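You operate a simulated robot arm through the tools that you are given. There is no shell and no other tool. Be economical: measure what you need, move in short steps, check, and stop when the job is done.

You are at the controls of a simulated robot arm. One attempt, no reset.

TASK
Put things in order on the top of the hall table. At the end: the gold bleed key stands where the brown dauber stood; the green tin (marked "WAX MELTS") from the top of the hall table is on the blue saucer; the brown dauber stands where the green tin stood; the grey foam block stands on top of the green tub; the white paper ball from the top of the hall table stands where the gold bleed key stood; whatever was shut is shut again. Leave all else as you found it, and nothing knocked over.
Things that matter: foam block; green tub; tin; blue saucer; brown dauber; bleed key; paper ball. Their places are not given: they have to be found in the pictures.

It is judged by the outcome, as a careful person would: the job done as asked, and still so three seconds after it is handed in. It fails if anything else is knocked over, pushed out of place, dropped, spilled or broken.

THE ROBOT
A 7-joint arm with a two-finger parallel gripper, fixed in place. Base frame: the origin is at the foot of the arm, x ahead of it, y to its left, z up; the work surface is at about z = 800. Readings come in mm, degrees, newtons and seconds.
With the tool pointing down near the work surface it reaches from about 300 to 700 mm from the base axis. Its first joint turns from -66.0 to 66.0 degrees. Payload 1.57 kg.
Tool frame: the origin (TCP) lies between the finger pads and is the grasp point; the fingertips stand 30 mm ahead of it; z points along the fingers, y is the line along which they close. Largest opening 110 mm; finger width 24, thickness 12; the body of the gripper, 48 by 112 mm, starts 78 mm behind the TCP.
Orientation is that of the tool frame in the base frame, as a unit quaternion [x, y, z, w]. With the fingers straight down and closing along the base's y, the tool's x points along the base's -x, its y along +y and its z along -z.

THE INTERFACE
- The arm moves only by the tool move_arm. Its argument "rows" is a list that holds one entry, the list of rows, each a list of 7 numbers: the shift along the base's x, y, z in units of 50 mm (1.0 is 50 mm), then the turn, a rotation vector about the base's x, y, z in units of 8 degrees (1.0 is 8 degrees), then the gripper command, from -1 (shut) to 1 (fully open), values between in proportion. In form: [[[tx, ty, tz, wx, wy, wz, jaw], ...]]. A call has 1 to 10 rows; each row shifts and turns the commanded pose from where the row before left it. A call with a number of a shift or a turn outside -1 to 1 is refused whole. Each row takes 0.2 s and may step no farther than 50 mm and 8.6 degrees from the row before; otherwise, or with a gripper value out of range, the whole call is refused. Where a pose cannot be reached the arm comes as near as it can. A force on the tool above 40 N (or 10 N above the force at the start of the call, whichever is more), or a blocked arm, ends the call early, and 0.2 s more pass. The fingers move at their own pace (about 108 mm/s each) and stop on an object; they squeeze with about 42 N. The grip force told is the motor's: it shows also when the fingers shut on nothing. Time passes only in rows, and 0.2 s behind the last, so rows that do not move let the fingers close. The reply holds the time, the measured pose of the TCP, the force on the tool along the base axes, the opening and the grip force, in the units named above and with some noise, and new pictures: "show" is both (left out), scene, wrist or none.
- Cameras (640 x 400 px; columns grow to the right, rows downward): "scene" is fixed at [167.9, -395.3, 1398.2]; the picture's right is [0.73, -0.68, 0.00], its down [-0.41, -0.44, -0.80] and it looks along [0.54, 0.59, -0.60] (base axes); focal length 376 px, centre (320, 200). "wrist" rides on the gripper at [-36, 0, -80] in the tool frame; the picture's right is [0.00, -1.00, 0.00], its down [0.97, 0.00, -0.24] and it looks along [0.24, 0.00, 0.97] (tool axes); focal length 218 px, centre (320, 200).
- point_at(camera, pixels): for up to 12 pixels [column, row] of the newest picture of that camera ("zoom" is the newest enlarged one), the place [x, y, z] in the base frame of the surface seen there, good to about 3 mm. No time passes.
- close_up(camera, box): a new picture of the part [left, top, right, bottom] of that camera's present view, enlarged. No time passes.
- close_job(): hands the job in; it is judged then, once.

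Keep the steps short. Do not move on a guess: measure, check each grasp and each placing, and mend mistakes. In all there are 80 turns and 120 pictures (those below and enlarged ones count). Leave the gripper open and the arm clear of the work at the hand-in unless told otherwise, and finish with a single line.

The tools are called after "Call:" by a JSON object that holds its "op" and its "data". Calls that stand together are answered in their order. move_arm: Moves the arm, as the interface text tells. Its arguments: {"type":"object","properties":{"rows":{"type":"array","items":{"type":"array","items":{"type":"array","items":{"type":"number"}}}},"show":{"type":"string","enum":["both","scene","wrist","none"]}},"required":["rows"]} The other tools are called the same way: point_at (camera, pixels) gives the place of the surface under pixels of a picture; close_up (camera, box) takes an enlarged picture of a part of a camera's view; close_job () hands the job in.

At the start:

```text
time: 0.0
position: [348.3, 274.9, 1042.7]
ee_rot: [0.0, 1.0, 0.0, 0.0]
contact_force: [-0.4, -0.6, 0.1]
grip_width: 110.1
finger_force: 0.0
```

scene: 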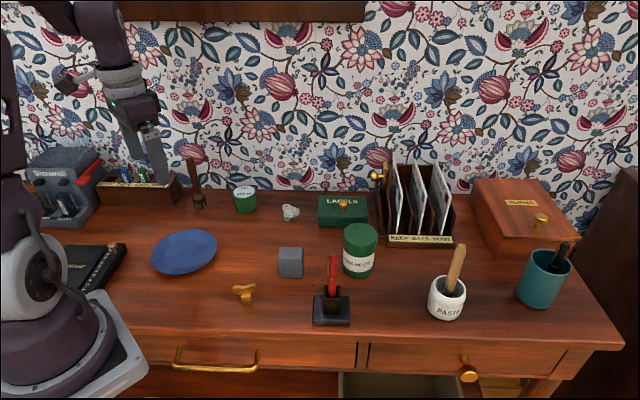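
wrist: 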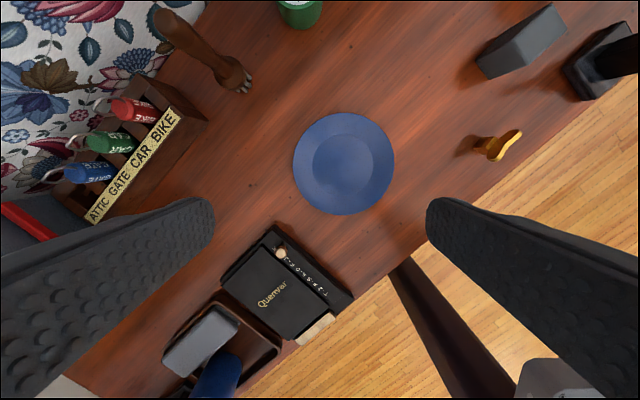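

I see a small green tub at (245,198), a larger green one at (360,250), a foam block at (291,262), a gold key at (244,293), a paper ball at (290,212) and a dauber at (196,185). I'll zoom in to read the labels.

Call:
{"op": "close_up", "data": {"camera": "scene", "box": [140, 140, 300, 240]}}

Call:
{"op": "close_up", "data": {"camera": "scene", "box": [220, 190, 400, 330]}}

Call:
{"op": "point_at", "data": {"camera": "scene", "pixels": [[184, 251], [245, 190], [245, 211], [360, 230], [359, 274], [290, 252], [291, 275], [244, 287], [246, 304], [290, 206], [190, 162], [198, 205]]}}

```text
4.00 times, centred on (220, 190) of scene
```

zoom: 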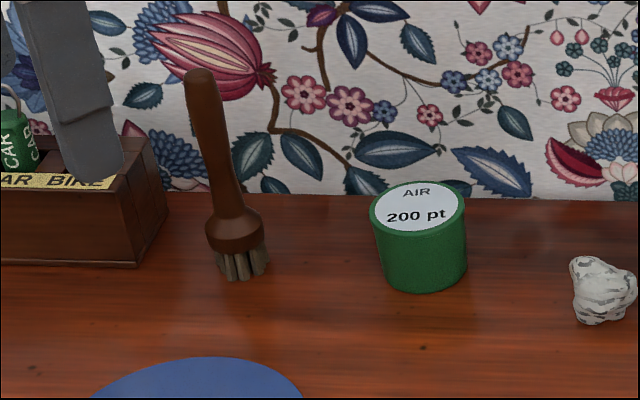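

```text
2.86 times, centred on (310, 260) of scene
```

zoom: 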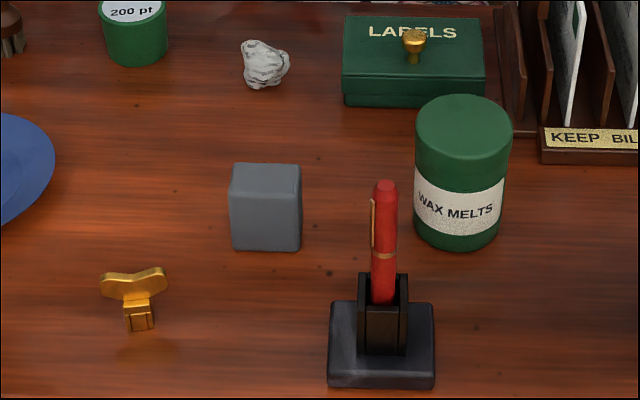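

```text
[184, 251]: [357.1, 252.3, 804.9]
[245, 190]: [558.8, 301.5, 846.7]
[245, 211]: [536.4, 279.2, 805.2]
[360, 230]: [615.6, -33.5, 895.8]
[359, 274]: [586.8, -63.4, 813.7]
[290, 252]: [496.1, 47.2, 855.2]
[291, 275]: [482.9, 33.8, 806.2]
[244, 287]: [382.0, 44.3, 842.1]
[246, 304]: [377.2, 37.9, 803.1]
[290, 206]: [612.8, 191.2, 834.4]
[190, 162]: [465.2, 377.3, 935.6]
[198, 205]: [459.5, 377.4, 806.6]
```

WAX MELTS is the tall tin, and the tub is the small "AIR 200 pt" one. Next I measure edges in the newest zoom: tin top, foam corners, key and ball.

Call:
{"op": "point_at", "data": {"camera": "zoom", "pixels": [[418, 126], [510, 126], [463, 97], [463, 155], [233, 168], [297, 168], [300, 192], [231, 192], [103, 285], [164, 273], [140, 310], [264, 62]]}}

Call:
{"op": "point_at", "data": {"camera": "wrist", "pixels": [[343, 164], [296, 164], [391, 164], [343, 116], [343, 212], [315, 155], [370, 155], [525, 45], [490, 150], [515, 140], [240, 85], [165, 25]]}}

Call:
{"op": "close_up", "data": {"camera": "scene", "box": [170, 150, 310, 237]}}

```text
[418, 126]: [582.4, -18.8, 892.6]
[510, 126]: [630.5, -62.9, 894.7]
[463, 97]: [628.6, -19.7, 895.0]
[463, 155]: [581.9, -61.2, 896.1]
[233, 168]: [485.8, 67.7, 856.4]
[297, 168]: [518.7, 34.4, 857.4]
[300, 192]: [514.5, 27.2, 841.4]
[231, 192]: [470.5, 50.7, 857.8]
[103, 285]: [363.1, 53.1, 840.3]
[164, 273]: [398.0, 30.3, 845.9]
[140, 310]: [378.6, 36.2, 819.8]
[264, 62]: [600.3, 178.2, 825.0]
```

```text
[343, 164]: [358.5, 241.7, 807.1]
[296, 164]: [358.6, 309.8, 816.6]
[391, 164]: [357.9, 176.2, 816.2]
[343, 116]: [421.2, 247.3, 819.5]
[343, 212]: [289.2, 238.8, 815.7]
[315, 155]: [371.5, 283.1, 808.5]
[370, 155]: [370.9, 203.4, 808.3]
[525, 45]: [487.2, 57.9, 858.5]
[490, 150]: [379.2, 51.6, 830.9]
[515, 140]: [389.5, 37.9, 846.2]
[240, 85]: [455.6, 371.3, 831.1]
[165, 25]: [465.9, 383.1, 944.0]
```

```text
4.57 times, centred on (240, 194) of scene
```

zoom: 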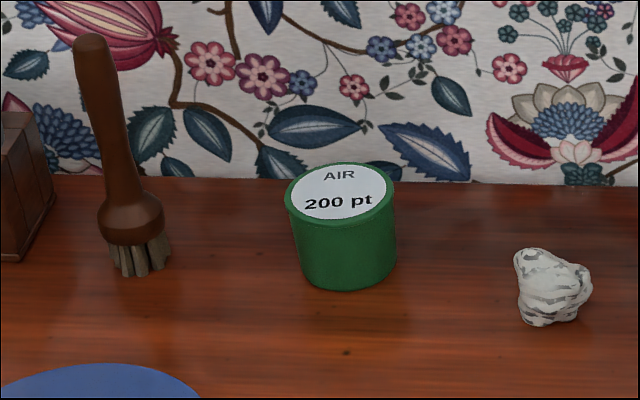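

Tin centre is about (605,-41), saucer centre about (355,243). Next I measure the tub, dauber and ball in the zoom, and the tin's neighbours in the scene.

Call:
{"op": "point_at", "data": {"camera": "zoom", "pixels": [[290, 196], [392, 192], [340, 168], [342, 218], [98, 60], [110, 130], [130, 220], [140, 262], [120, 270], [165, 262], [550, 285], [545, 255]]}}

Call:
{"op": "point_at", "data": {"camera": "scene", "pixels": [[332, 260], [332, 303], [345, 298], [320, 222], [367, 222], [345, 203], [392, 240], [392, 168], [452, 240], [382, 175], [416, 165], [372, 177]]}}

```text
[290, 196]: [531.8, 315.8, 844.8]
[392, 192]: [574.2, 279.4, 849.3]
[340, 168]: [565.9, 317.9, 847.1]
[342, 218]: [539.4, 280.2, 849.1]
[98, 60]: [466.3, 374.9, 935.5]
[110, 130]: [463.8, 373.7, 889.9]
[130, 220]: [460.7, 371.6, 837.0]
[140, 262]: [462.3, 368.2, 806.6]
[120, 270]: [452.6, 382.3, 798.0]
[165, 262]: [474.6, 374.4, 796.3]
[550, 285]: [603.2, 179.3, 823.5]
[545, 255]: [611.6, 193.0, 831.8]
```

```text
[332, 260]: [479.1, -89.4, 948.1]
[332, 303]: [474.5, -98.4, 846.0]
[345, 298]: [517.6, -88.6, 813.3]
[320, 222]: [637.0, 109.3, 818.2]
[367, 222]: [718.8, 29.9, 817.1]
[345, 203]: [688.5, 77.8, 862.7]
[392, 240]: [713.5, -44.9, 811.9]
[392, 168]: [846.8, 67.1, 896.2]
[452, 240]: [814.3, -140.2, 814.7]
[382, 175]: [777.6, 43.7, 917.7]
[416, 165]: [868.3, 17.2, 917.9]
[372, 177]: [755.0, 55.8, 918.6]
```

The tin has clear space around it. With the gripper open, I move high over it at (605,-41).

Call:
{"op": "move_arm", "data": {"rows": [[[0.571, -0.702, 0, 0, 0, 0, 1], [0.571, -0.702, 0, 0, 0, 0, 1], [0.571, -0.702, 0, 0, 0, 0, 1], [0.571, -0.702, 0, 0, 0, 0, 1], [0.571, -0.702, 0, 0, 0, 0, 1], [0.571, -0.702, 0, 0, 0, 0, 1], [0.571, -0.702, 0, 0, 0, 0, 1], [0.571, -0.702, 0, 0, 0, 0, 1], [0.571, -0.702, 0, 0, 0, 0, 1], [0, 0, -0.4, 0, 0, 0, 1]]], "show": "wrist"}}

```text
time: 2.2
position: [598.7, -42.0, 1019.8]
ee_rot: [0.0, 1.0, 0.0, 0.0]
contact_force: [-0.2, -0.6, -0.1]
grip_width: 110.1
finger_force: 0.2
```

wrist: 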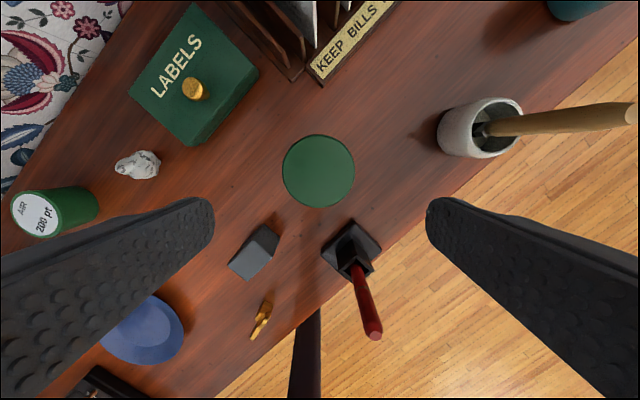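

The tin top shows at (318,171) in the wrist view. I'll measure its edges.

Call:
{"op": "point_at", "data": {"camera": "wrist", "pixels": [[318, 171], [284, 171], [352, 171], [318, 137], [318, 204], [350, 240], [355, 275]]}}

Call:
{"op": "move_arm", "data": {"rows": [[[0, 0, 0, 0, 0, 0, 1]]], "show": "none"}}

```text
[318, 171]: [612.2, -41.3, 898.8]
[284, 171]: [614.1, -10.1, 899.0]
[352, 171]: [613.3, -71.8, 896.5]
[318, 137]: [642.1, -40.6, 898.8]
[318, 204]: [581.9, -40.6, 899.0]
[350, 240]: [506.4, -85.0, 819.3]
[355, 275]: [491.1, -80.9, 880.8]
```

```text
time: 2.6
position: [598.3, -41.5, 1019.3]
ee_rot: [0.0, 1.0, 0.0, 0.0]
contact_force: [-0.2, -0.1, 0.0]
grip_width: 110.0
finger_force: 0.1
```

The measured x reads 598.5 while the tin is at about 605, so I correct by +7 and descend to z about 857.

Call:
{"op": "move_arm", "data": {"rows": [[[0.14, 0, -0.6, 0, 0, 0, 1], [0, 0, -0.7, 0, 0, 0, 1], [0, 0, -0.7, 0, 0, 0, 1], [0, 0, -0.7, 0, 0, 0, 1], [0, 0, -0.5, 0, 0, 0, 1], [0, 0, 0, 0, 0, 0, 1]]], "show": "both"}}

```text
time: 4.0
position: [610.3, -39.3, 861.9]
ee_rot: [0.0, 1.0, 0.0, 0.0]
contact_force: [0.2, 0.1, 0.2]
grip_width: 109.8
finger_force: 0.1
```

scene: 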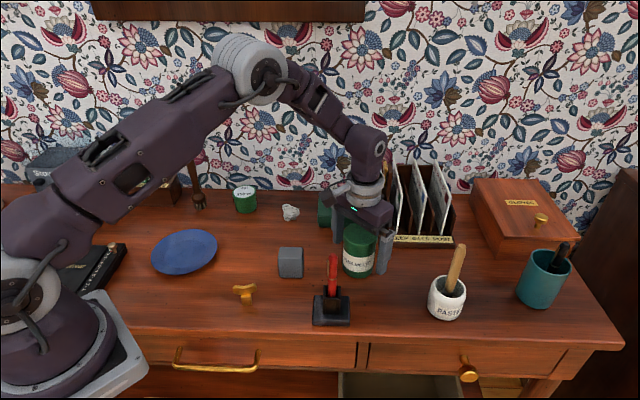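
wrist: 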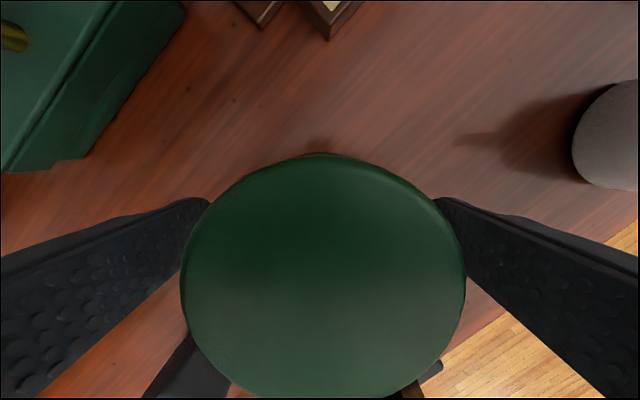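

The tin sits between the fingers, centred to within a few mm. I close the gripper.

Call:
{"op": "move_arm", "data": {"rows": [[[0, 0, 0, 0, 0, 0, -1], [0, 0, 0, 0, 0, 0, -1], [0, 0, 0, 0, 0, 0, -1]]], "show": "none"}}

```text
time: 4.8
position: [610.7, -38.9, 862.3]
ee_rot: [-0.001, 1.0, 0.0, 0.0]
contact_force: [0.8, 0.2, 0.3]
grip_width: 68.1
finger_force: 42.5
```

The tin is gripped at 68 mm wide. I lift it 160 mm.

Call:
{"op": "move_arm", "data": {"rows": [[[0, 0, 0.5, 0, 0, 0, -1], [0, 0, 0.9, 0, 0, 0, -1], [0, 0, 0.9, 0, 0, 0, -1], [0, 0, 0.9, 0, 0, 0, -1], [-0.638, 0.705, 0, 0, 0, 0, -1], [-0.638, 0.705, 0, 0, 0, 0, -1], [-0.638, 0.705, 0, 0, 0, 0, -1], [-0.638, 0.705, 0, 0, 0, 0, -1]]], "show": "scene"}}

```text
time: 6.6
position: [486.4, 100.2, 1023.6]
ee_rot: [0.001, 1.0, 0.0, 0.0]
contact_force: [-0.1, -0.6, -3.0]
grip_width: 68.2
finger_force: 42.3
```

scene: 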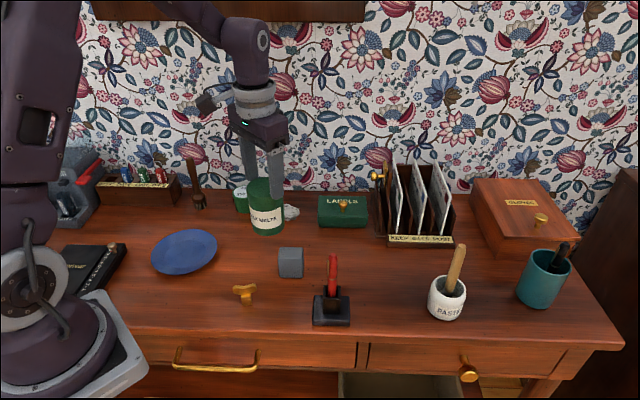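

The tin is held. I carry it on over the saucer and begin to lower it.

Call:
{"op": "move_arm", "data": {"rows": [[[-0.638, 0.705, 0, 0, 0, 0, -1], [-0.638, 0.705, 0, 0, 0, 0, -1], [-0.638, 0.705, 0, 0, 0, 0, -1], [-0.638, 0.705, 0, 0, 0, 0, -1], [0, 0, -0.9, 0, 0, 0, -1], [0, 0, -0.9, 0, 0, 0, -1], [0, 0, 0, 0, 0, 0, -1]]], "show": "both"}}

```text
time: 8.2
position: [355.0, 241.5, 935.1]
ee_rot: [0.0, 1.0, 0.0, 0.0]
contact_force: [-0.2, -0.8, -0.9]
grip_width: 68.0
finger_force: 41.8
```

scene: 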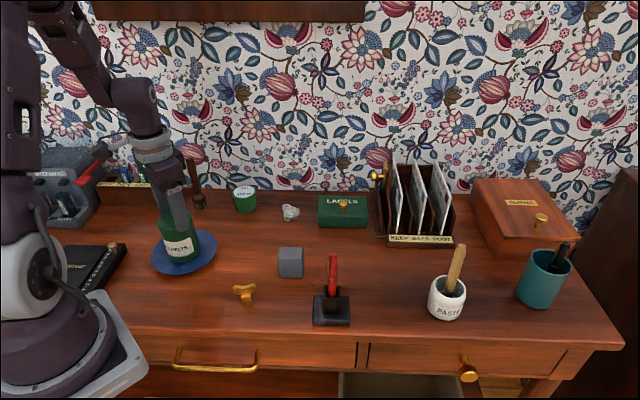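
wrist: 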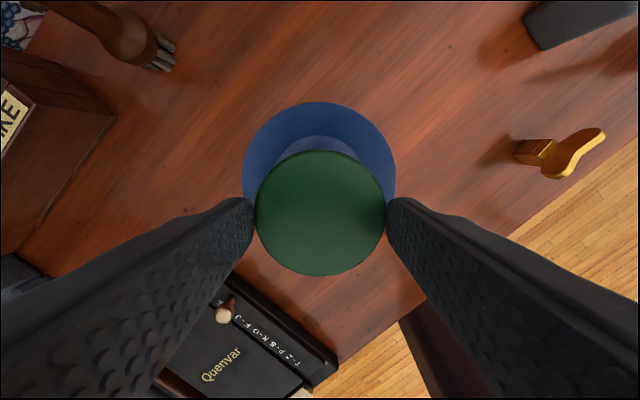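

The tin seems to sit lower in the fingers than when I gripped it, so it may have slipped. I'll measure its present position.

Call:
{"op": "point_at", "data": {"camera": "wrist", "pixels": [[320, 152], [320, 210], [320, 270], [262, 210], [380, 210], [320, 120]]}}

Call:
{"op": "close_up", "data": {"camera": "scene", "box": [130, 170, 250, 290]}}

```text
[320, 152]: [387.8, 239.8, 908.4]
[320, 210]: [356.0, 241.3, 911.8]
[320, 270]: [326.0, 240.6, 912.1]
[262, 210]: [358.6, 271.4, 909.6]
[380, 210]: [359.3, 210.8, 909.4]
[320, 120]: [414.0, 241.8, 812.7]
```

```text
3.33 times, centred on (190, 230) of scene
```

zoom: 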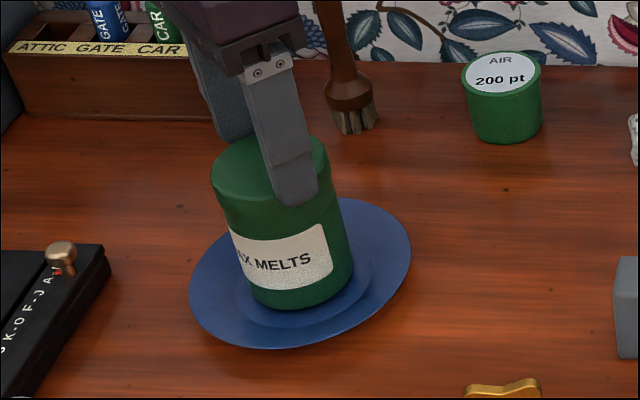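

The tin did slip down in the fingers: its top is at 911, so its base is only about 7 mm above the saucer. It is centred and upright, so I lower it gently.

Call:
{"op": "move_arm", "data": {"rows": [[[0, 0, -0.06, 0, 0, 0, -1], [0, 0, -0.06, 0, 0, 0, -1], [0, 0, 0, 0, 0, 0, -1]]], "show": "wrist"}}

```text
time: 9.0
position: [355.1, 241.2, 928.6]
ee_rot: [0.001, 1.0, 0.001, 0.001]
contact_force: [-4.2, -0.8, 36.6]
grip_width: 68.1
finger_force: 41.4
```

wrist: 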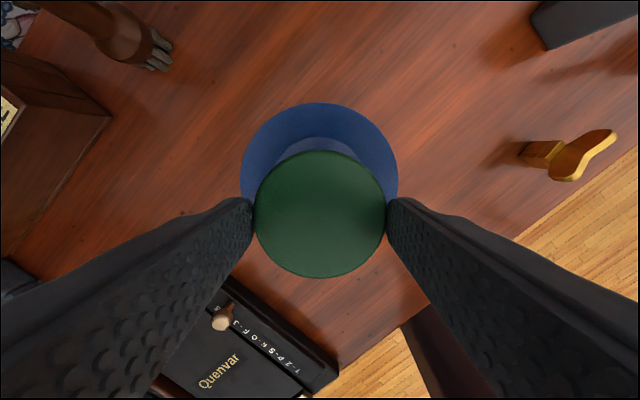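

The 36.6 N reading shows the tin is seated. I open slowly.

Call:
{"op": "move_arm", "data": {"rows": [[[0, 0, 0.04, 0, 0, 0, -1], [0, 0, 0, 0, 0, 0, 0.6], [0, 0, 0, 0, 0, 0, 0.6], [0, 0, 0.6, 0, 0, 0, 0.6], [0, 0, 0.9, 0, 0, 0, 0.6], [0, 0, 0.5, 0, 0, 0, 0.6], [0, 0, 0, 0, 0, 0, 0.6]]], "show": "both"}}

```text
time: 10.6
position: [355.3, 239.7, 1029.5]
ee_rot: [0.0, 1.0, 0.0, 0.0]
contact_force: [0.0, 0.4, -0.2]
grip_width: 88.4
finger_force: 0.1
```

scene: 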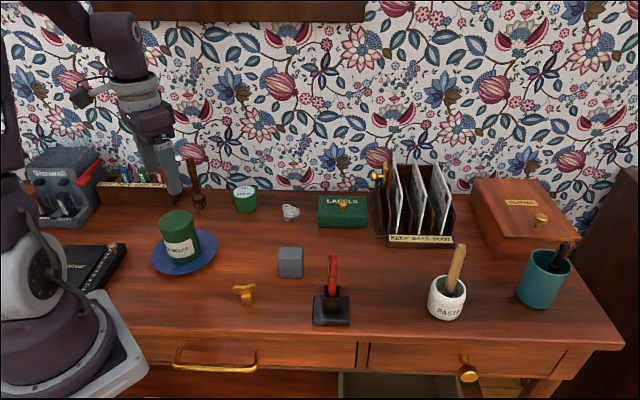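
wrist: 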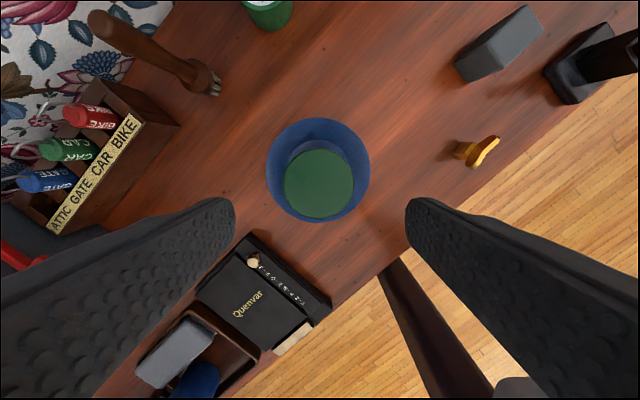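

The tin stands well on the saucer. Next is the dauber: I measure the wall behind it, the key rack beside it and its head.

Call:
{"op": "point_at", "data": {"camera": "scene", "pixels": [[212, 192], [212, 160], [178, 180], [180, 198], [170, 180], [158, 172], [202, 190], [197, 184]]}}

Call:
{"op": "close_up", "data": {"camera": "wrist", "box": [20, 0, 300, 175]}}

Call:
{"op": "point_at", "data": {"camera": "wrist", "pixels": [[96, 20], [140, 48], [185, 78], [200, 70], [210, 85], [140, 85], [180, 125], [130, 100], [118, 85], [90, 115], [150, 18]]}}

```text
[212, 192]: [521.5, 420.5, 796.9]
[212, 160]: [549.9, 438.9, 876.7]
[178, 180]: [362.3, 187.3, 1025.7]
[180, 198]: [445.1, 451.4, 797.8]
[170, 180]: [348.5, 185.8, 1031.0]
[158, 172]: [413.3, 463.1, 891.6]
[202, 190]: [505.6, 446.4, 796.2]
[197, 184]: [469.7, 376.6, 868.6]
```

```text
2.29 times, centred on (160, 88) of wrist
```

zoom: 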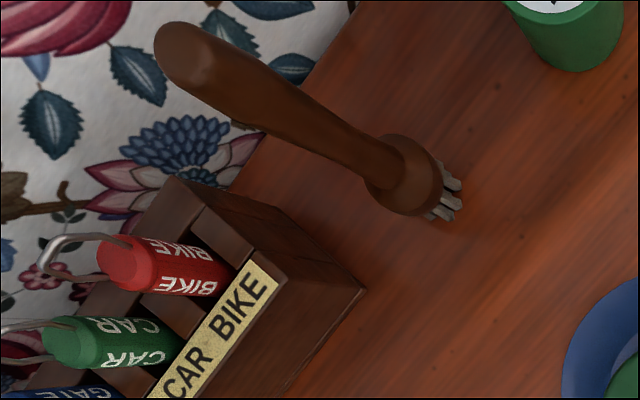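

```text
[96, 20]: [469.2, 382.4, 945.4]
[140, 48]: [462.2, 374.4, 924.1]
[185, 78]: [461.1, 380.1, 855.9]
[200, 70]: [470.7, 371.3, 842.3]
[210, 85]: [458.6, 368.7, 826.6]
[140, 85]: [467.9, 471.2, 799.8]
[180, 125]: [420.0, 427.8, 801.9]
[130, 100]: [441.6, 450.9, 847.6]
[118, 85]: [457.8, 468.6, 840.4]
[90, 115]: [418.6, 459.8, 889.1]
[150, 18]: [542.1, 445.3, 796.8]
```

The dauber axis is at about (466,379), with the wall 100 mm behind it and the rack clear. I move above it with the jaw at about 60 mm.

Call:
{"op": "move_arm", "data": {"rows": [[[0.554, 0.697, 0, 0, 0, 0, 0.1], [0.554, 0.697, 0, 0, 0, 0, 0.1], [0.554, 0.697, 0, 0, 0, 0, 0.1], [0.554, 0.697, 0, 0, 0, 0, 0.1], [0, 0, 0, 0, 0, 0, 0.1], [0, 0, 0, 0, 0, 0, 0.1]]], "show": "wrist"}}

```text
time: 12.0
position: [467.1, 379.0, 1025.1]
ee_rot: [0.001, 1.0, 0.0, 0.0]
contact_force: [-0.3, -0.1, 0.9]
grip_width: 60.6
finger_force: 0.1
```

wrist: 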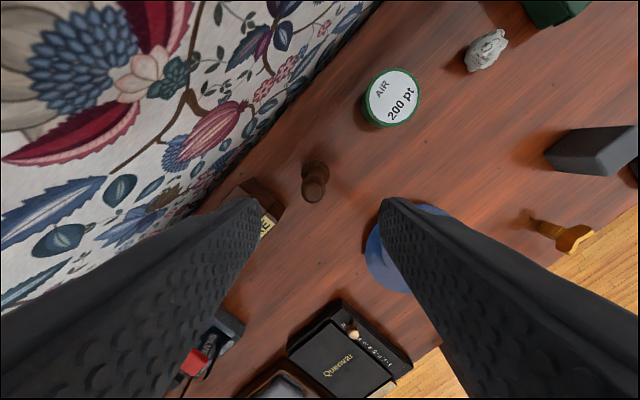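

The handle sits about 4 mm to the left of the jaw centre. I correct y by +4 and descend to 905.

Call:
{"op": "move_arm", "data": {"rows": [[[0.04, 0.08, -0.6, 0, 0, 0, 0.1], [0, 0, -0.6, 0, 0, 0, 0.1], [0, 0, -0.6, 0, 0, 0, 0.1], [0, 0, -0.6, 0, 0, 0, 0.1], [0, 0, 0, 0, 0, 0, 0.1]]], "show": "both"}}

```text
time: 13.2
position: [467.6, 382.2, 909.0]
ee_rot: [0.0, 1.0, 0.001, -0.001]
contact_force: [-0.4, 0.6, -0.3]
grip_width: 60.5
finger_force: 0.0
```

scene: 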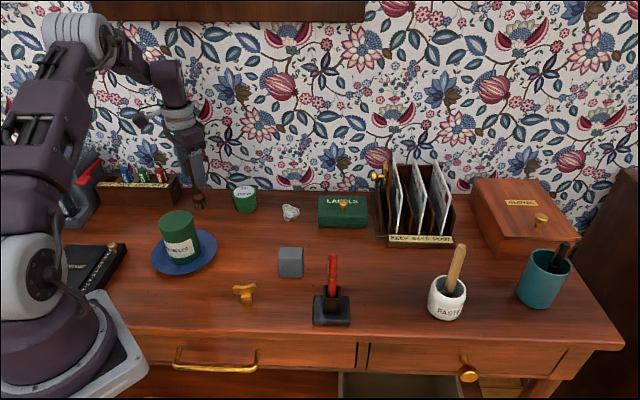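
wrist: 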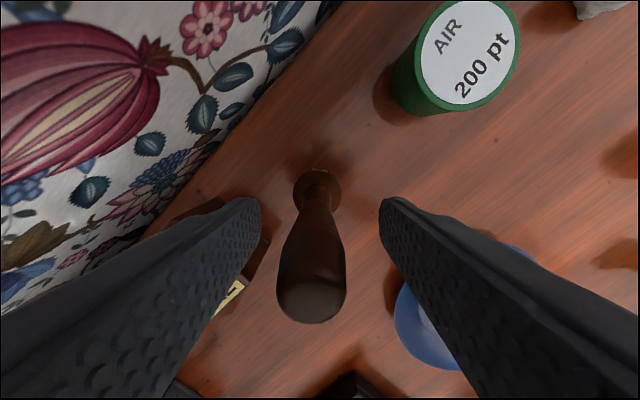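

The handle is centred. I lower 10 mm more and close.

Call:
{"op": "move_arm", "data": {"rows": [[[0, 0, -0.2, 0, 0, 0, 0.1], [0, 0, 0, 0, 0, 0, -1], [0, 0, 0, 0, 0, 0, -1], [0, 0, 0, 0, 0, 0, -1]]], "show": "wrist"}}

```text
time: 14.2
position: [468.6, 381.2, 897.2]
ee_rot: [0.0, 1.0, 0.0, 0.0]
contact_force: [0.5, 0.0, 0.0]
grip_width: 17.4
finger_force: 33.1
```

wrist: 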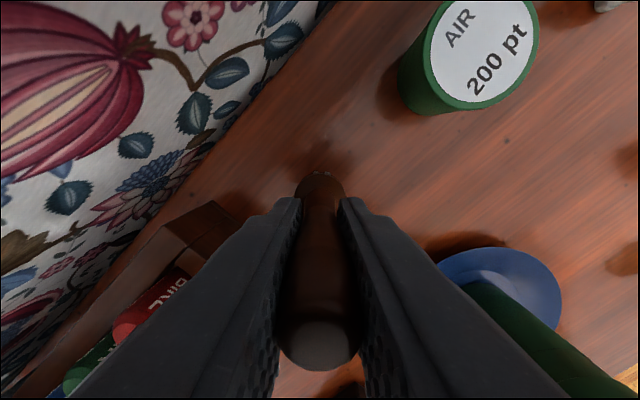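

The handle is gripped at 17 mm. I lift slowly and check for slip.

Call:
{"op": "move_arm", "data": {"rows": [[[0, 0, 0, 0, 0, 0, -1], [0, 0, 0.3, 0, 0, 0, -1], [0, 0, 0.4, 0, 0, 0, -1], [0, 0, 0.4, 0, 0, 0, -1], [0, 0, 0.5, 0, 0, 0, -1], [0, 0, 0.5, 0, 0, 0, -1], [0, 0, 0.4, 0, 0, 0, -1], [0, 0, 0, 0, 0, 0, -1]]], "show": "both"}}

```text
time: 16.0
position: [468.1, 382.2, 1024.8]
ee_rot: [0.0, 1.0, 0.0, 0.001]
contact_force: [0.0, 0.2, 0.3]
grip_width: 17.5
finger_force: 32.2
```

scene: 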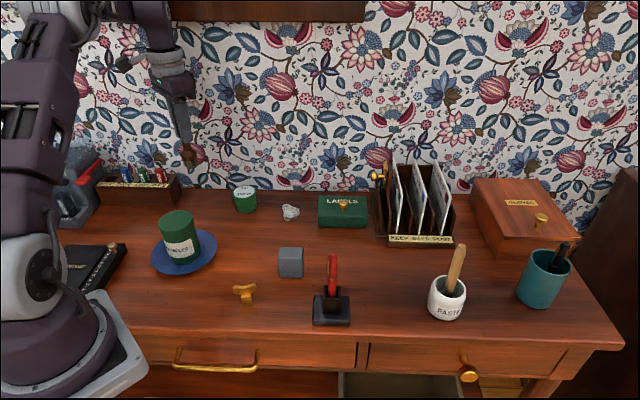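
wrist: 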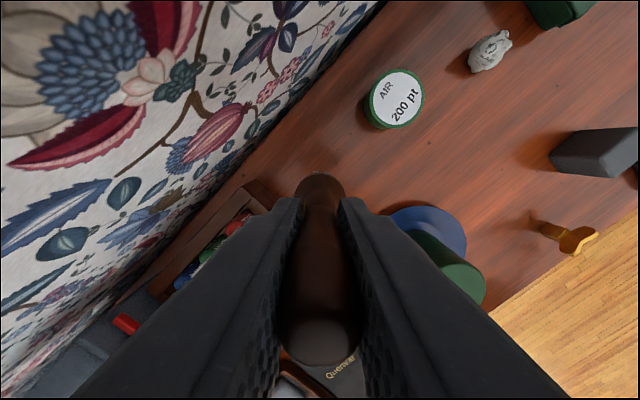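

It holds without slip. I carry it toward the tin's old place at (609,-40).

Call:
{"op": "move_arm", "data": {"rows": [[[0.282, -0.844, 0, 0, 0, 0, -1], [0.282, -0.844, 0, 0, 0, 0, -1], [0.282, -0.844, 0, 0, 0, 0, -1], [0.282, -0.844, 0, 0, 0, 0, -1], [0.282, -0.844, 0, 0, 0, 0, -1], [0.282, -0.844, 0, 0, 0, 0, -1], [0.282, -0.844, 0, 0, 0, 0, -1], [0.282, -0.844, 0, 0, 0, 0, -1], [0.282, -0.844, 0, 0, 0, 0, -1], [0.282, -0.844, 0, 0, 0, 0, -1]]], "show": "none"}}

Call:
{"op": "move_arm", "data": {"rows": [[[0, 0, -0.6, 0, 0, 0, -1], [0, 0, -0.6, 0, 0, 0, -1], [0, 0, -0.6, 0, 0, 0, -1], [0, 0, -0.3, 0, 0, 0, -1], [0, 0, 0, 0, 0, 0, -1]]], "show": "both"}}

```text
time: 18.2
position: [606.6, -39.9, 1022.4]
ee_rot: [-0.001, 1.0, 0.001, 0.0]
contact_force: [-0.4, 0.4, -0.3]
grip_width: 17.3
finger_force: 32.8
```

```text
time: 19.4
position: [609.2, -39.3, 918.0]
ee_rot: [0.001, 1.0, 0.0, 0.0]
contact_force: [0.1, 0.9, -0.4]
grip_width: 17.1
finger_force: 32.0
```

scene: 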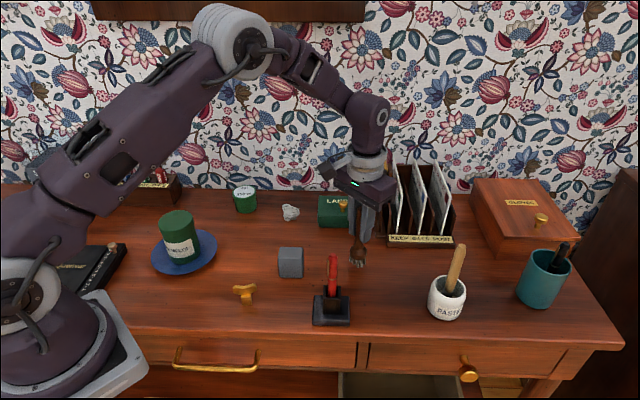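
wrist: 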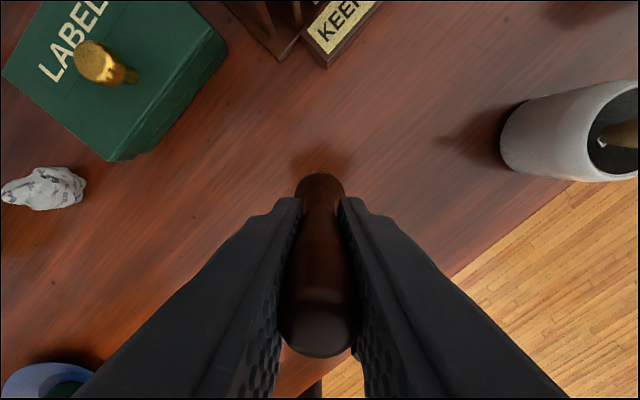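

I lower to the height where it stood (TCP about 897), with a final small step to feel contact.

Call:
{"op": "move_arm", "data": {"rows": [[[0, 0, -0.2, 0, 0, 0, -1], [0, 0, -0.16, 0, 0, 0, -1], [0, 0, -0.04, 0, 0, 0, -1], [0, 0, 0, 0, 0, 0, -1]]], "show": "scene"}}

```text
time: 20.4
position: [609.2, -37.6, 899.1]
ee_rot: [0.0, 1.0, 0.0, 0.002]
contact_force: [-4.4, 0.1, 23.9]
grip_width: 17.0
finger_force: 32.3
```

scene: 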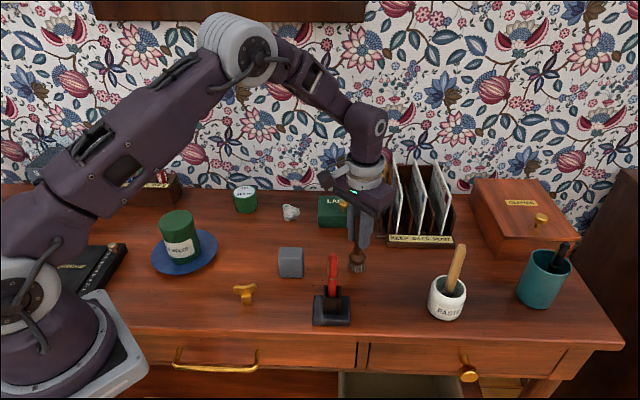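

The 24 N contact shows it is standing. I ease up 1 mm, open to about 55 mm and rise straight.

Call:
{"op": "move_arm", "data": {"rows": [[[0, 0, 0.03, 0, 0, 0, -1], [0, 0, 0, 0, 0, 0, 0], [0, 0, 0, 0, 0, 0, 0], [0, 0, 0, 0, 0, 0, 0], [0, 0, 0.5, 0, 0, 0, 0], [0, 0, 0.8, 0, 0, 0, 0], [0, 0, 0.8, 0, 0, 0, 0], [0, 0, 0.3, 0, 0, 0, 0]]], "show": "both"}}

```text
time: 22.2
position: [607.9, -38.1, 1021.6]
ee_rot: [0.0, 1.0, 0.0, -0.001]
contact_force: [0.2, -0.5, -0.1]
grip_width: 55.3
finger_force: 0.0
```

scene: 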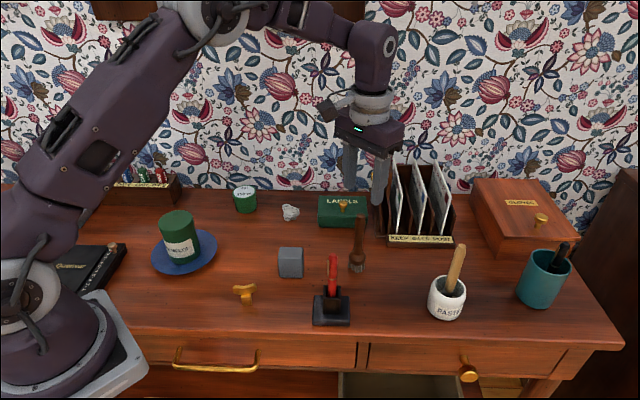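
wrist: 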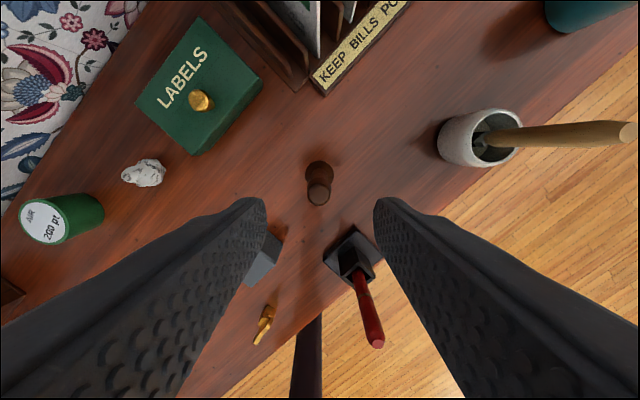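

The dauber stands upright on the tin's old spot. Next is the key: I go over (380,42) while turning the jaws -34° so they close across its wing.

Call:
{"op": "move_arm", "data": {"rows": [[[-0.76, 0.267, 0, 0, 0, -0.708, 0], [-0.76, 0.267, 0, 0, 0, -0.708, 0], [-0.76, 0.267, 0, 0, 0, -0.708, 0], [-0.76, 0.267, 0, 0, 0, -0.708, 0], [-0.76, 0.267, 0, 0, 0, -0.708, 0], [-0.76, 0.267, 0, 0, 0, -0.708, 0], [0, 0, -0.8, 0, 0, 0, 0], [0, 0, -0.6, 0, 0, 0, 0], [0, 0, 0, 0, 0, 0, 0]]], "show": "both"}}

```text
time: 24.2
position: [385.1, 44.0, 947.2]
ee_rot: [0.293, 0.956, 0.0, 0.0]
contact_force: [-0.2, 0.5, -0.3]
grip_width: 54.8
finger_force: 0.0
```

scene: 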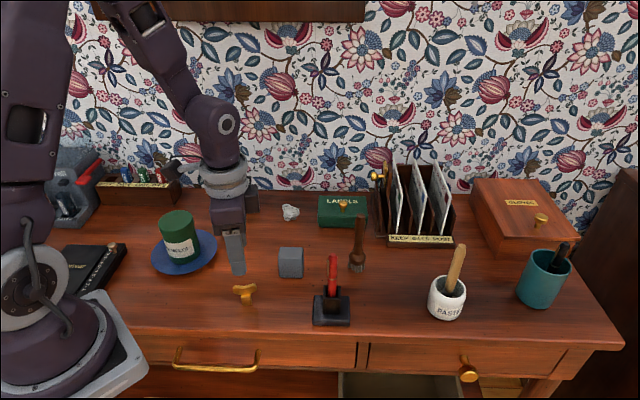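
wrist: 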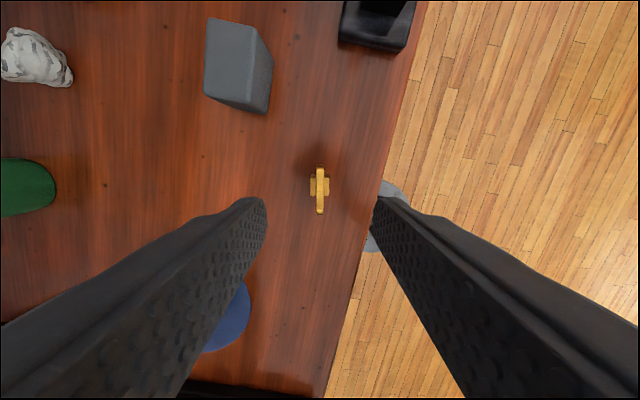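

The key is exactly centred with its wing aligned to the jaws. I descend to about 836 and close.

Call:
{"op": "move_arm", "data": {"rows": [[[0, 0, -0.7, 0, 0, 0, 0], [0, 0, -0.7, 0, 0, 0, 0], [0, 0, -0.6, 0, 0, 0, 0], [0, 0, -0.2, 0, 0, 0, 0], [0, 0, 0, 0, 0, 0, 0], [0, 0, 0, 0, 0, 0, -1], [0, 0, 0, 0, 0, 0, -1], [0, 0, 0, 0, 0, 0, -1]]], "show": "both"}}

```text
time: 26.0
position: [383.8, 43.1, 838.5]
ee_rot: [0.293, 0.956, 0.0, 0.0]
contact_force: [-1.0, -0.2, -0.4]
grip_width: 17.7
finger_force: 31.6
```

scene: 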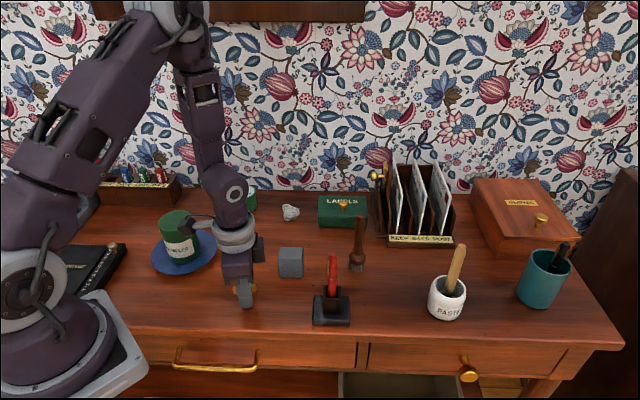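
wrist: 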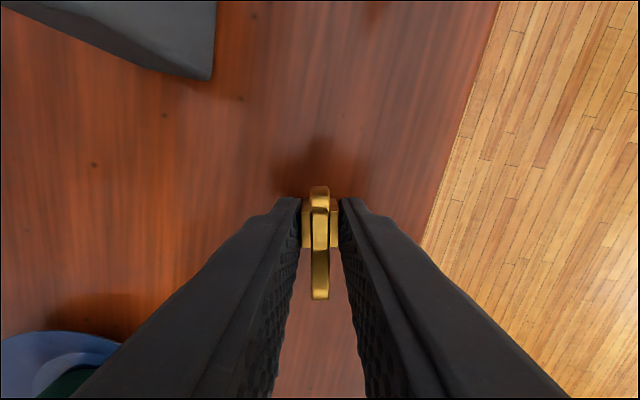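

The stem is gripped at 17.7 mm. I lift 160 mm.

Call:
{"op": "move_arm", "data": {"rows": [[[0, 0, 0, 0, 0, 0, -1], [0, 0, 0.4, 0, 0, 0, -1], [0, 0, 0.7, 0, 0, 0, -1], [0, 0, 0.7, 0, 0, 0, -1], [0, 0, 0.7, 0, 0, 0, -1], [0, 0, 0.7, 0, 0, 0, -1], [0, 0, 0, 0, 0, 0, -1]]], "show": "wrist"}}

Call:
{"op": "move_arm", "data": {"rows": [[[0.21, 0.845, 0, 0, 0, 0, -1], [0.21, 0.845, 0, 0, 0, 0, -1], [0.21, 0.845, 0, 0, 0, 0, -1], [0.21, 0.845, 0, 0, 0, 0, -1], [0.21, 0.845, 0, 0, 0, 0, -1], [0.21, 0.845, 0, 0, 0, 0, -1], [0.21, 0.845, 0, 0, 0, 0, -1], [0.21, 0.845, 0, 0, 0, 0, -1], [0, 0, 0, 0, 0, 0, -1]]], "show": "both"}}

```text
time: 27.6
position: [380.4, 43.9, 1000.3]
ee_rot: [0.292, 0.956, 0.0, 0.0]
contact_force: [0.2, 0.1, 0.7]
grip_width: 17.6
finger_force: 32.1
```

wrist: 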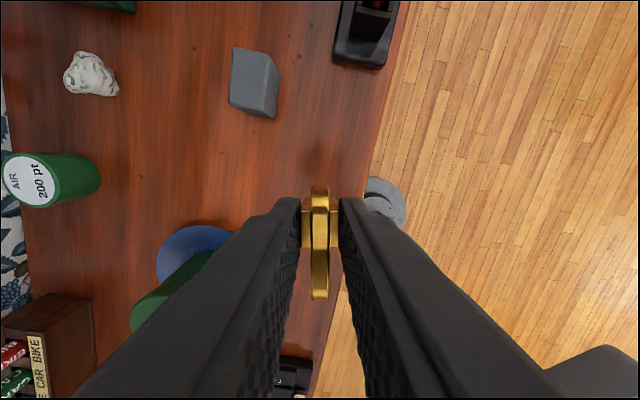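

```text
time: 29.6
position: [464.5, 378.2, 997.7]
ee_rot: [0.293, 0.956, 0.0, 0.0]
contact_force: [-0.1, -0.5, -0.6]
grip_width: 17.4
finger_force: 32.6
```

scene: 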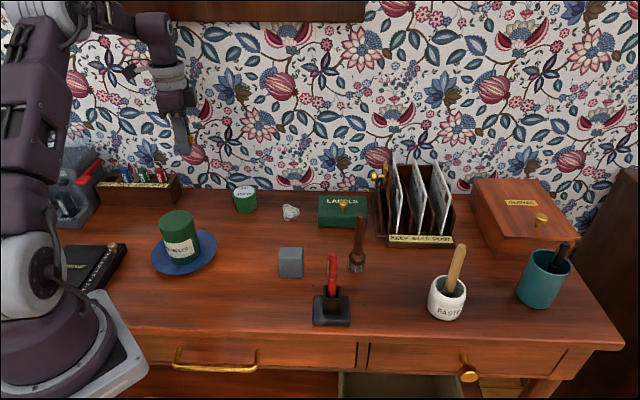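
wrist: 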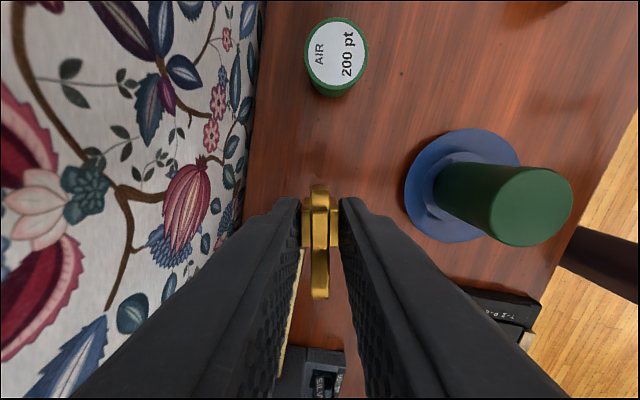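

The key is over the dauber's old spot. I correct by (+3,+3) and descend to just above the table.

Call:
{"op": "move_arm", "data": {"rows": [[[0.07, 0.06, -0.7, 0, 0, 0, -1], [0, 0, -0.7, 0, 0, 0, -1], [0, 0, -0.7, 0, 0, 0, -1], [0, 0, -0.7, 0, 0, 0, -1], [0, 0, -0.2, 0, 0, 0, -1], [0, 0, 0, 0, 0, 0, -1]]], "show": "scene"}}

```text
time: 31.0
position: [469.3, 383.8, 849.3]
ee_rot: [0.292, 0.956, 0.0, 0.0]
contact_force: [-0.7, -0.8, -0.6]
grip_width: 17.5
finger_force: 32.4
```

scene: 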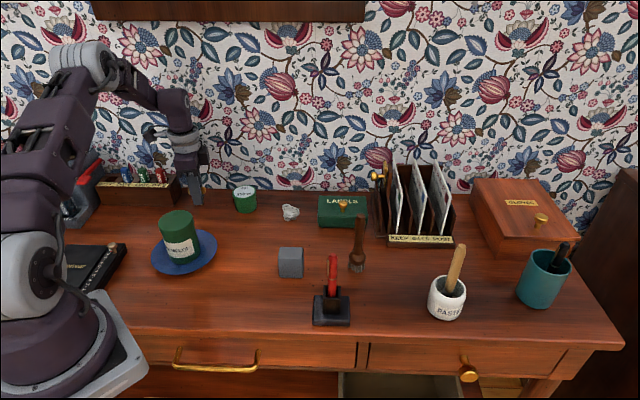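

I lower the last 10 mm or so in small steps.

Call:
{"op": "move_arm", "data": {"rows": [[[-0.02, -0.05, -0.14, 0, 0, 0, -1], [0, 0, -0.06, 0, 0, 0, -1], [0, 0, -0.02, 0, 0, 0, -1], [0, 0, 0, 0, 0, 0, -1]]], "show": "none"}}

```text
time: 32.0
position: [467.7, 380.5, 836.5]
ee_rot: [0.292, 0.956, 0.0, 0.001]
contact_force: [-0.8, -3.3, 12.2]
grip_width: 17.4
finger_force: 32.7
```

The 12 N contact shows the key is on the table. I ease up, open to about 50 mm and rise.

Call:
{"op": "move_arm", "data": {"rows": [[[0, 0, 0.02, 0, 0, 0, -1], [0, 0, 0, 0, 0, 0, -0.1], [0, 0, 0, 0, 0, 0, -0.1], [0, 0, 0, 0, 0, 0, -0.1], [0, 0, 0.5, 0, 0, 0, -0.1], [0, 0, 0.8, 0, 0, 0, -0.1], [0, 0, 0.9, 0, 0, 0, -0.1], [0, 0, 0.9, 0, 0, 0, -0.1], [0, 0, 0, 0, 0, 0, -0.1]]], "show": "both"}}

```text
time: 34.0
position: [470.1, 382.2, 993.0]
ee_rot: [0.292, 0.956, 0.0, 0.0]
contact_force: [0.6, 0.5, -0.6]
grip_width: 49.5
finger_force: 0.1
```

scene: 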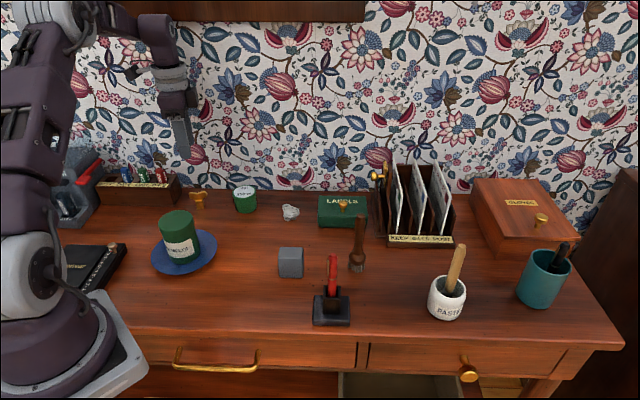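
wrist: 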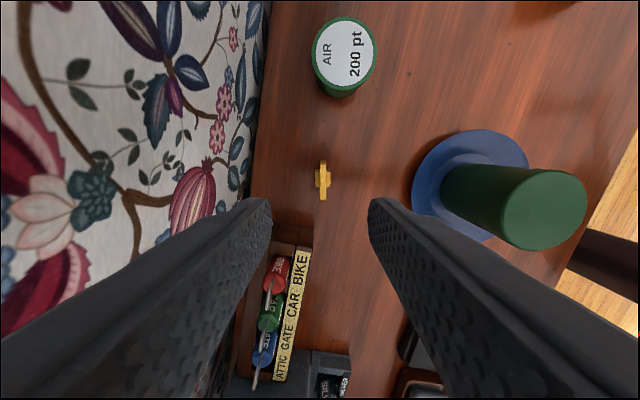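

The key stands. Next is the paper ball: I turn the jaws back to 0° and move over (612,188).

Call:
{"op": "move_arm", "data": {"rows": [[[0.473, -0.647, 0, 0, 0, 0.708, 0.3], [0.473, -0.647, 0, 0, 0, 0.708, 0.3], [0.473, -0.647, 0, 0, 0, 0.708, 0.3], [0.473, -0.647, 0, 0, 0, 0.708, 0.3], [0.473, -0.647, 0, 0, 0, 0.708, 0.3], [0.473, -0.647, 0, 0, 0, 0.708, 0.3], [0, 0, -0.7, 0, 0, 0, 0.3], [0, 0, 0, 0, 0, 0, 0.3]]], "show": "wrist"}}

```text
time: 35.8
position: [606.8, 188.6, 960.0]
ee_rot: [0.0, 1.0, 0.0, 0.0]
contact_force: [0.3, 0.5, -0.1]
grip_width: 71.8
finger_force: 0.0
```

wrist: 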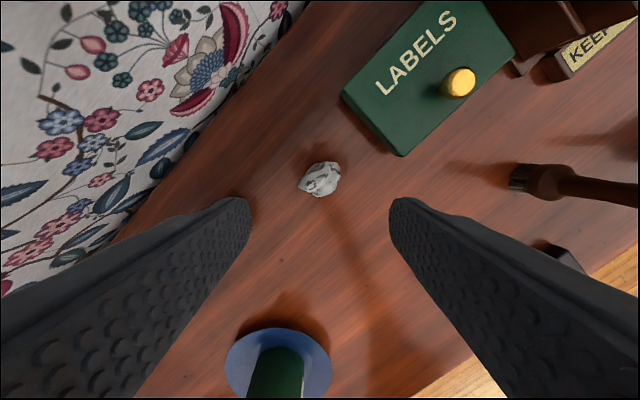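

The ball is centred about 4 mm ahead. I correct and descend to TCP 834, putting the tips near 804.

Call:
{"op": "move_arm", "data": {"rows": [[[0.06, 0, -0.7, 0, 0, 0, 0.3], [0, 0, -0.7, 0, 0, 0, 0.3], [0, 0, -0.7, 0, 0, 0, 0.3], [0, 0, -0.3, 0, 0, 0, 0.3], [0, 0, 0, 0, 0, 0, 0.3]]], "show": "wrist"}}

```text
time: 37.0
position: [613.8, 185.7, 839.8]
ee_rot: [0.0, 1.0, 0.0, 0.0]
contact_force: [-0.1, 0.0, -1.0]
grip_width: 71.4
finger_force: 0.0
```

wrist: 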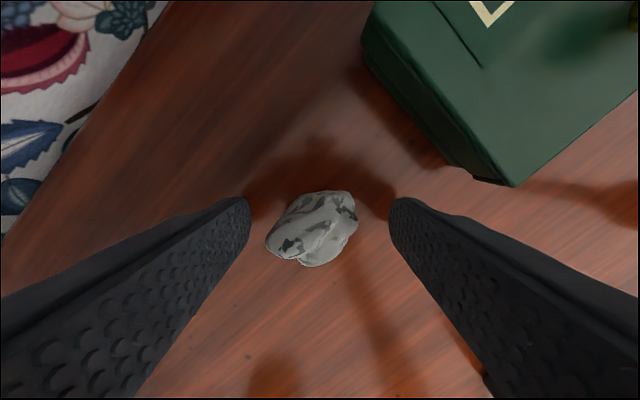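

The ball is 4 mm to the left and 3 mm back. I adjust, lower 5 mm and close.

Call:
{"op": "move_arm", "data": {"rows": [[[-0.07, 0.08, -0.1, 0, 0, 0, 0.3], [0, 0, 0, 0, 0, 0, 0.3], [0, 0, 0, 0, 0, 0, -1], [0, 0, 0, 0, 0, 0, -1], [0, 0, 0, 0, 0, 0, -1]]], "show": "wrist"}}

```text
time: 38.2
position: [610.3, 187.8, 836.0]
ee_rot: [0.0, 1.0, 0.0, -0.001]
contact_force: [-1.2, -2.4, 6.8]
grip_width: 37.9
finger_force: 42.4
```

wrist: 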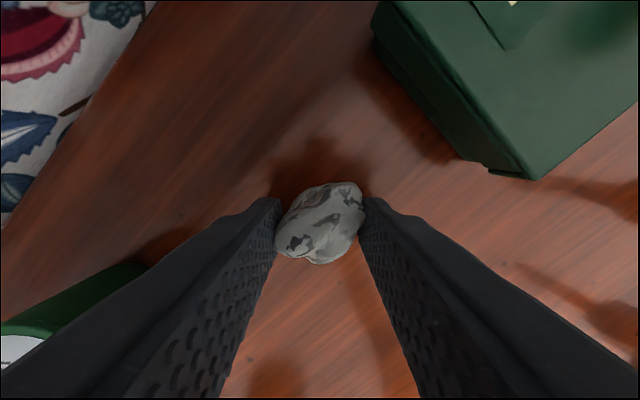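

The ball is gripped at 37.9 mm. I lift slowly and check.

Call:
{"op": "move_arm", "data": {"rows": [[[0, 0, 0.2, 0, 0, 0, -1], [0, 0, 0.4, 0, 0, 0, -1], [0, 0, 0.6, 0, 0, 0, -1], [0, 0, 0.6, 0, 0, 0, -1], [0, 0, 0.6, 0, 0, 0, -1], [0, 0, 0.6, 0, 0, 0, -1], [0, 0, 0, 0, 0, 0, -1]]], "show": "wrist"}}

```text
time: 39.8
position: [610.4, 192.0, 983.9]
ee_rot: [0.001, 1.0, 0.001, 0.0]
contact_force: [-0.7, 0.4, 0.2]
grip_width: 38.6
finger_force: 41.9
```

wrist: 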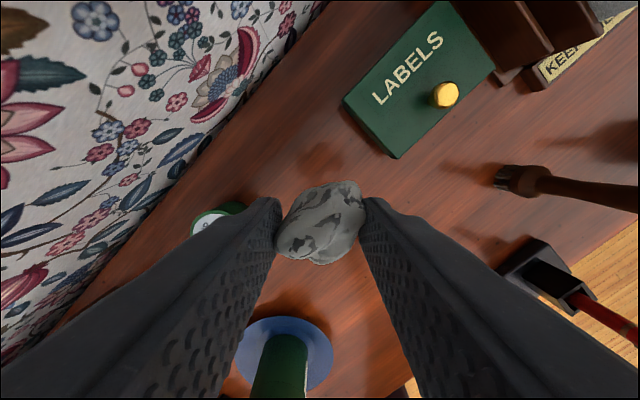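

The ball is held. I carry it to the key's old spot at (384,43) and come down partway.

Call:
{"op": "move_arm", "data": {"rows": [[[-0.757, -0.497, 0, 0, 0, 0, -1], [-0.757, -0.497, 0, 0, 0, 0, -1], [-0.757, -0.497, 0, 0, 0, 0, -1], [-0.757, -0.497, 0, 0, 0, 0, -1], [-0.757, -0.497, 0, 0, 0, 0, -1], [-0.757, -0.497, 0, 0, 0, 0, -1], [0, 0, -0.7, 0, 0, 0, -1], [0, 0, -0.7, 0, 0, 0, -1], [0, 0, -0.7, 0, 0, 0, -1], [0, 0, 0, 0, 0, 0, -1]]], "show": "both"}}

```text
time: 42.0
position: [382.5, 42.6, 882.3]
ee_rot: [0.001, 1.0, 0.0, 0.0]
contact_force: [0.4, 0.1, 0.5]
grip_width: 38.0
finger_force: 42.2
```

scene: 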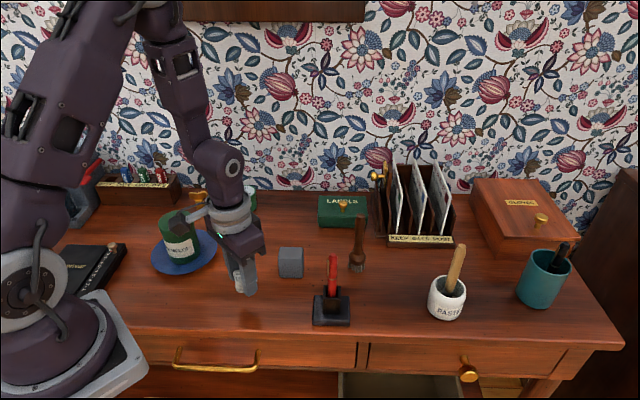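
wrist: 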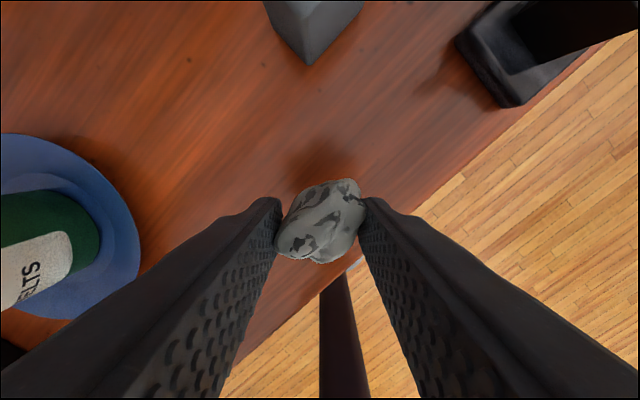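

I lower to the pick height (about 836).

Call:
{"op": "move_arm", "data": {"rows": [[[0.02, 0, -0.5, 0, 0, 0, -1], [0, 0, -0.3, 0, 0, 0, -1], [0, 0, -0.1, 0, 0, 0, -1], [0, 0, -0.02, 0, 0, 0, -1], [0, 0, 0, 0, 0, 0, -1]]], "show": "wrist"}}

```text
time: 43.2
position: [382.6, 41.2, 835.2]
ee_rot: [0.0, 1.0, 0.0, -0.001]
contact_force: [-2.2, 2.7, 22.6]
grip_width: 36.8
finger_force: 41.4
```

wrist: 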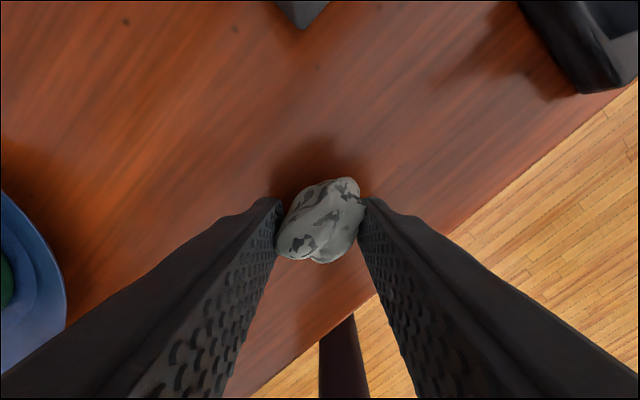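

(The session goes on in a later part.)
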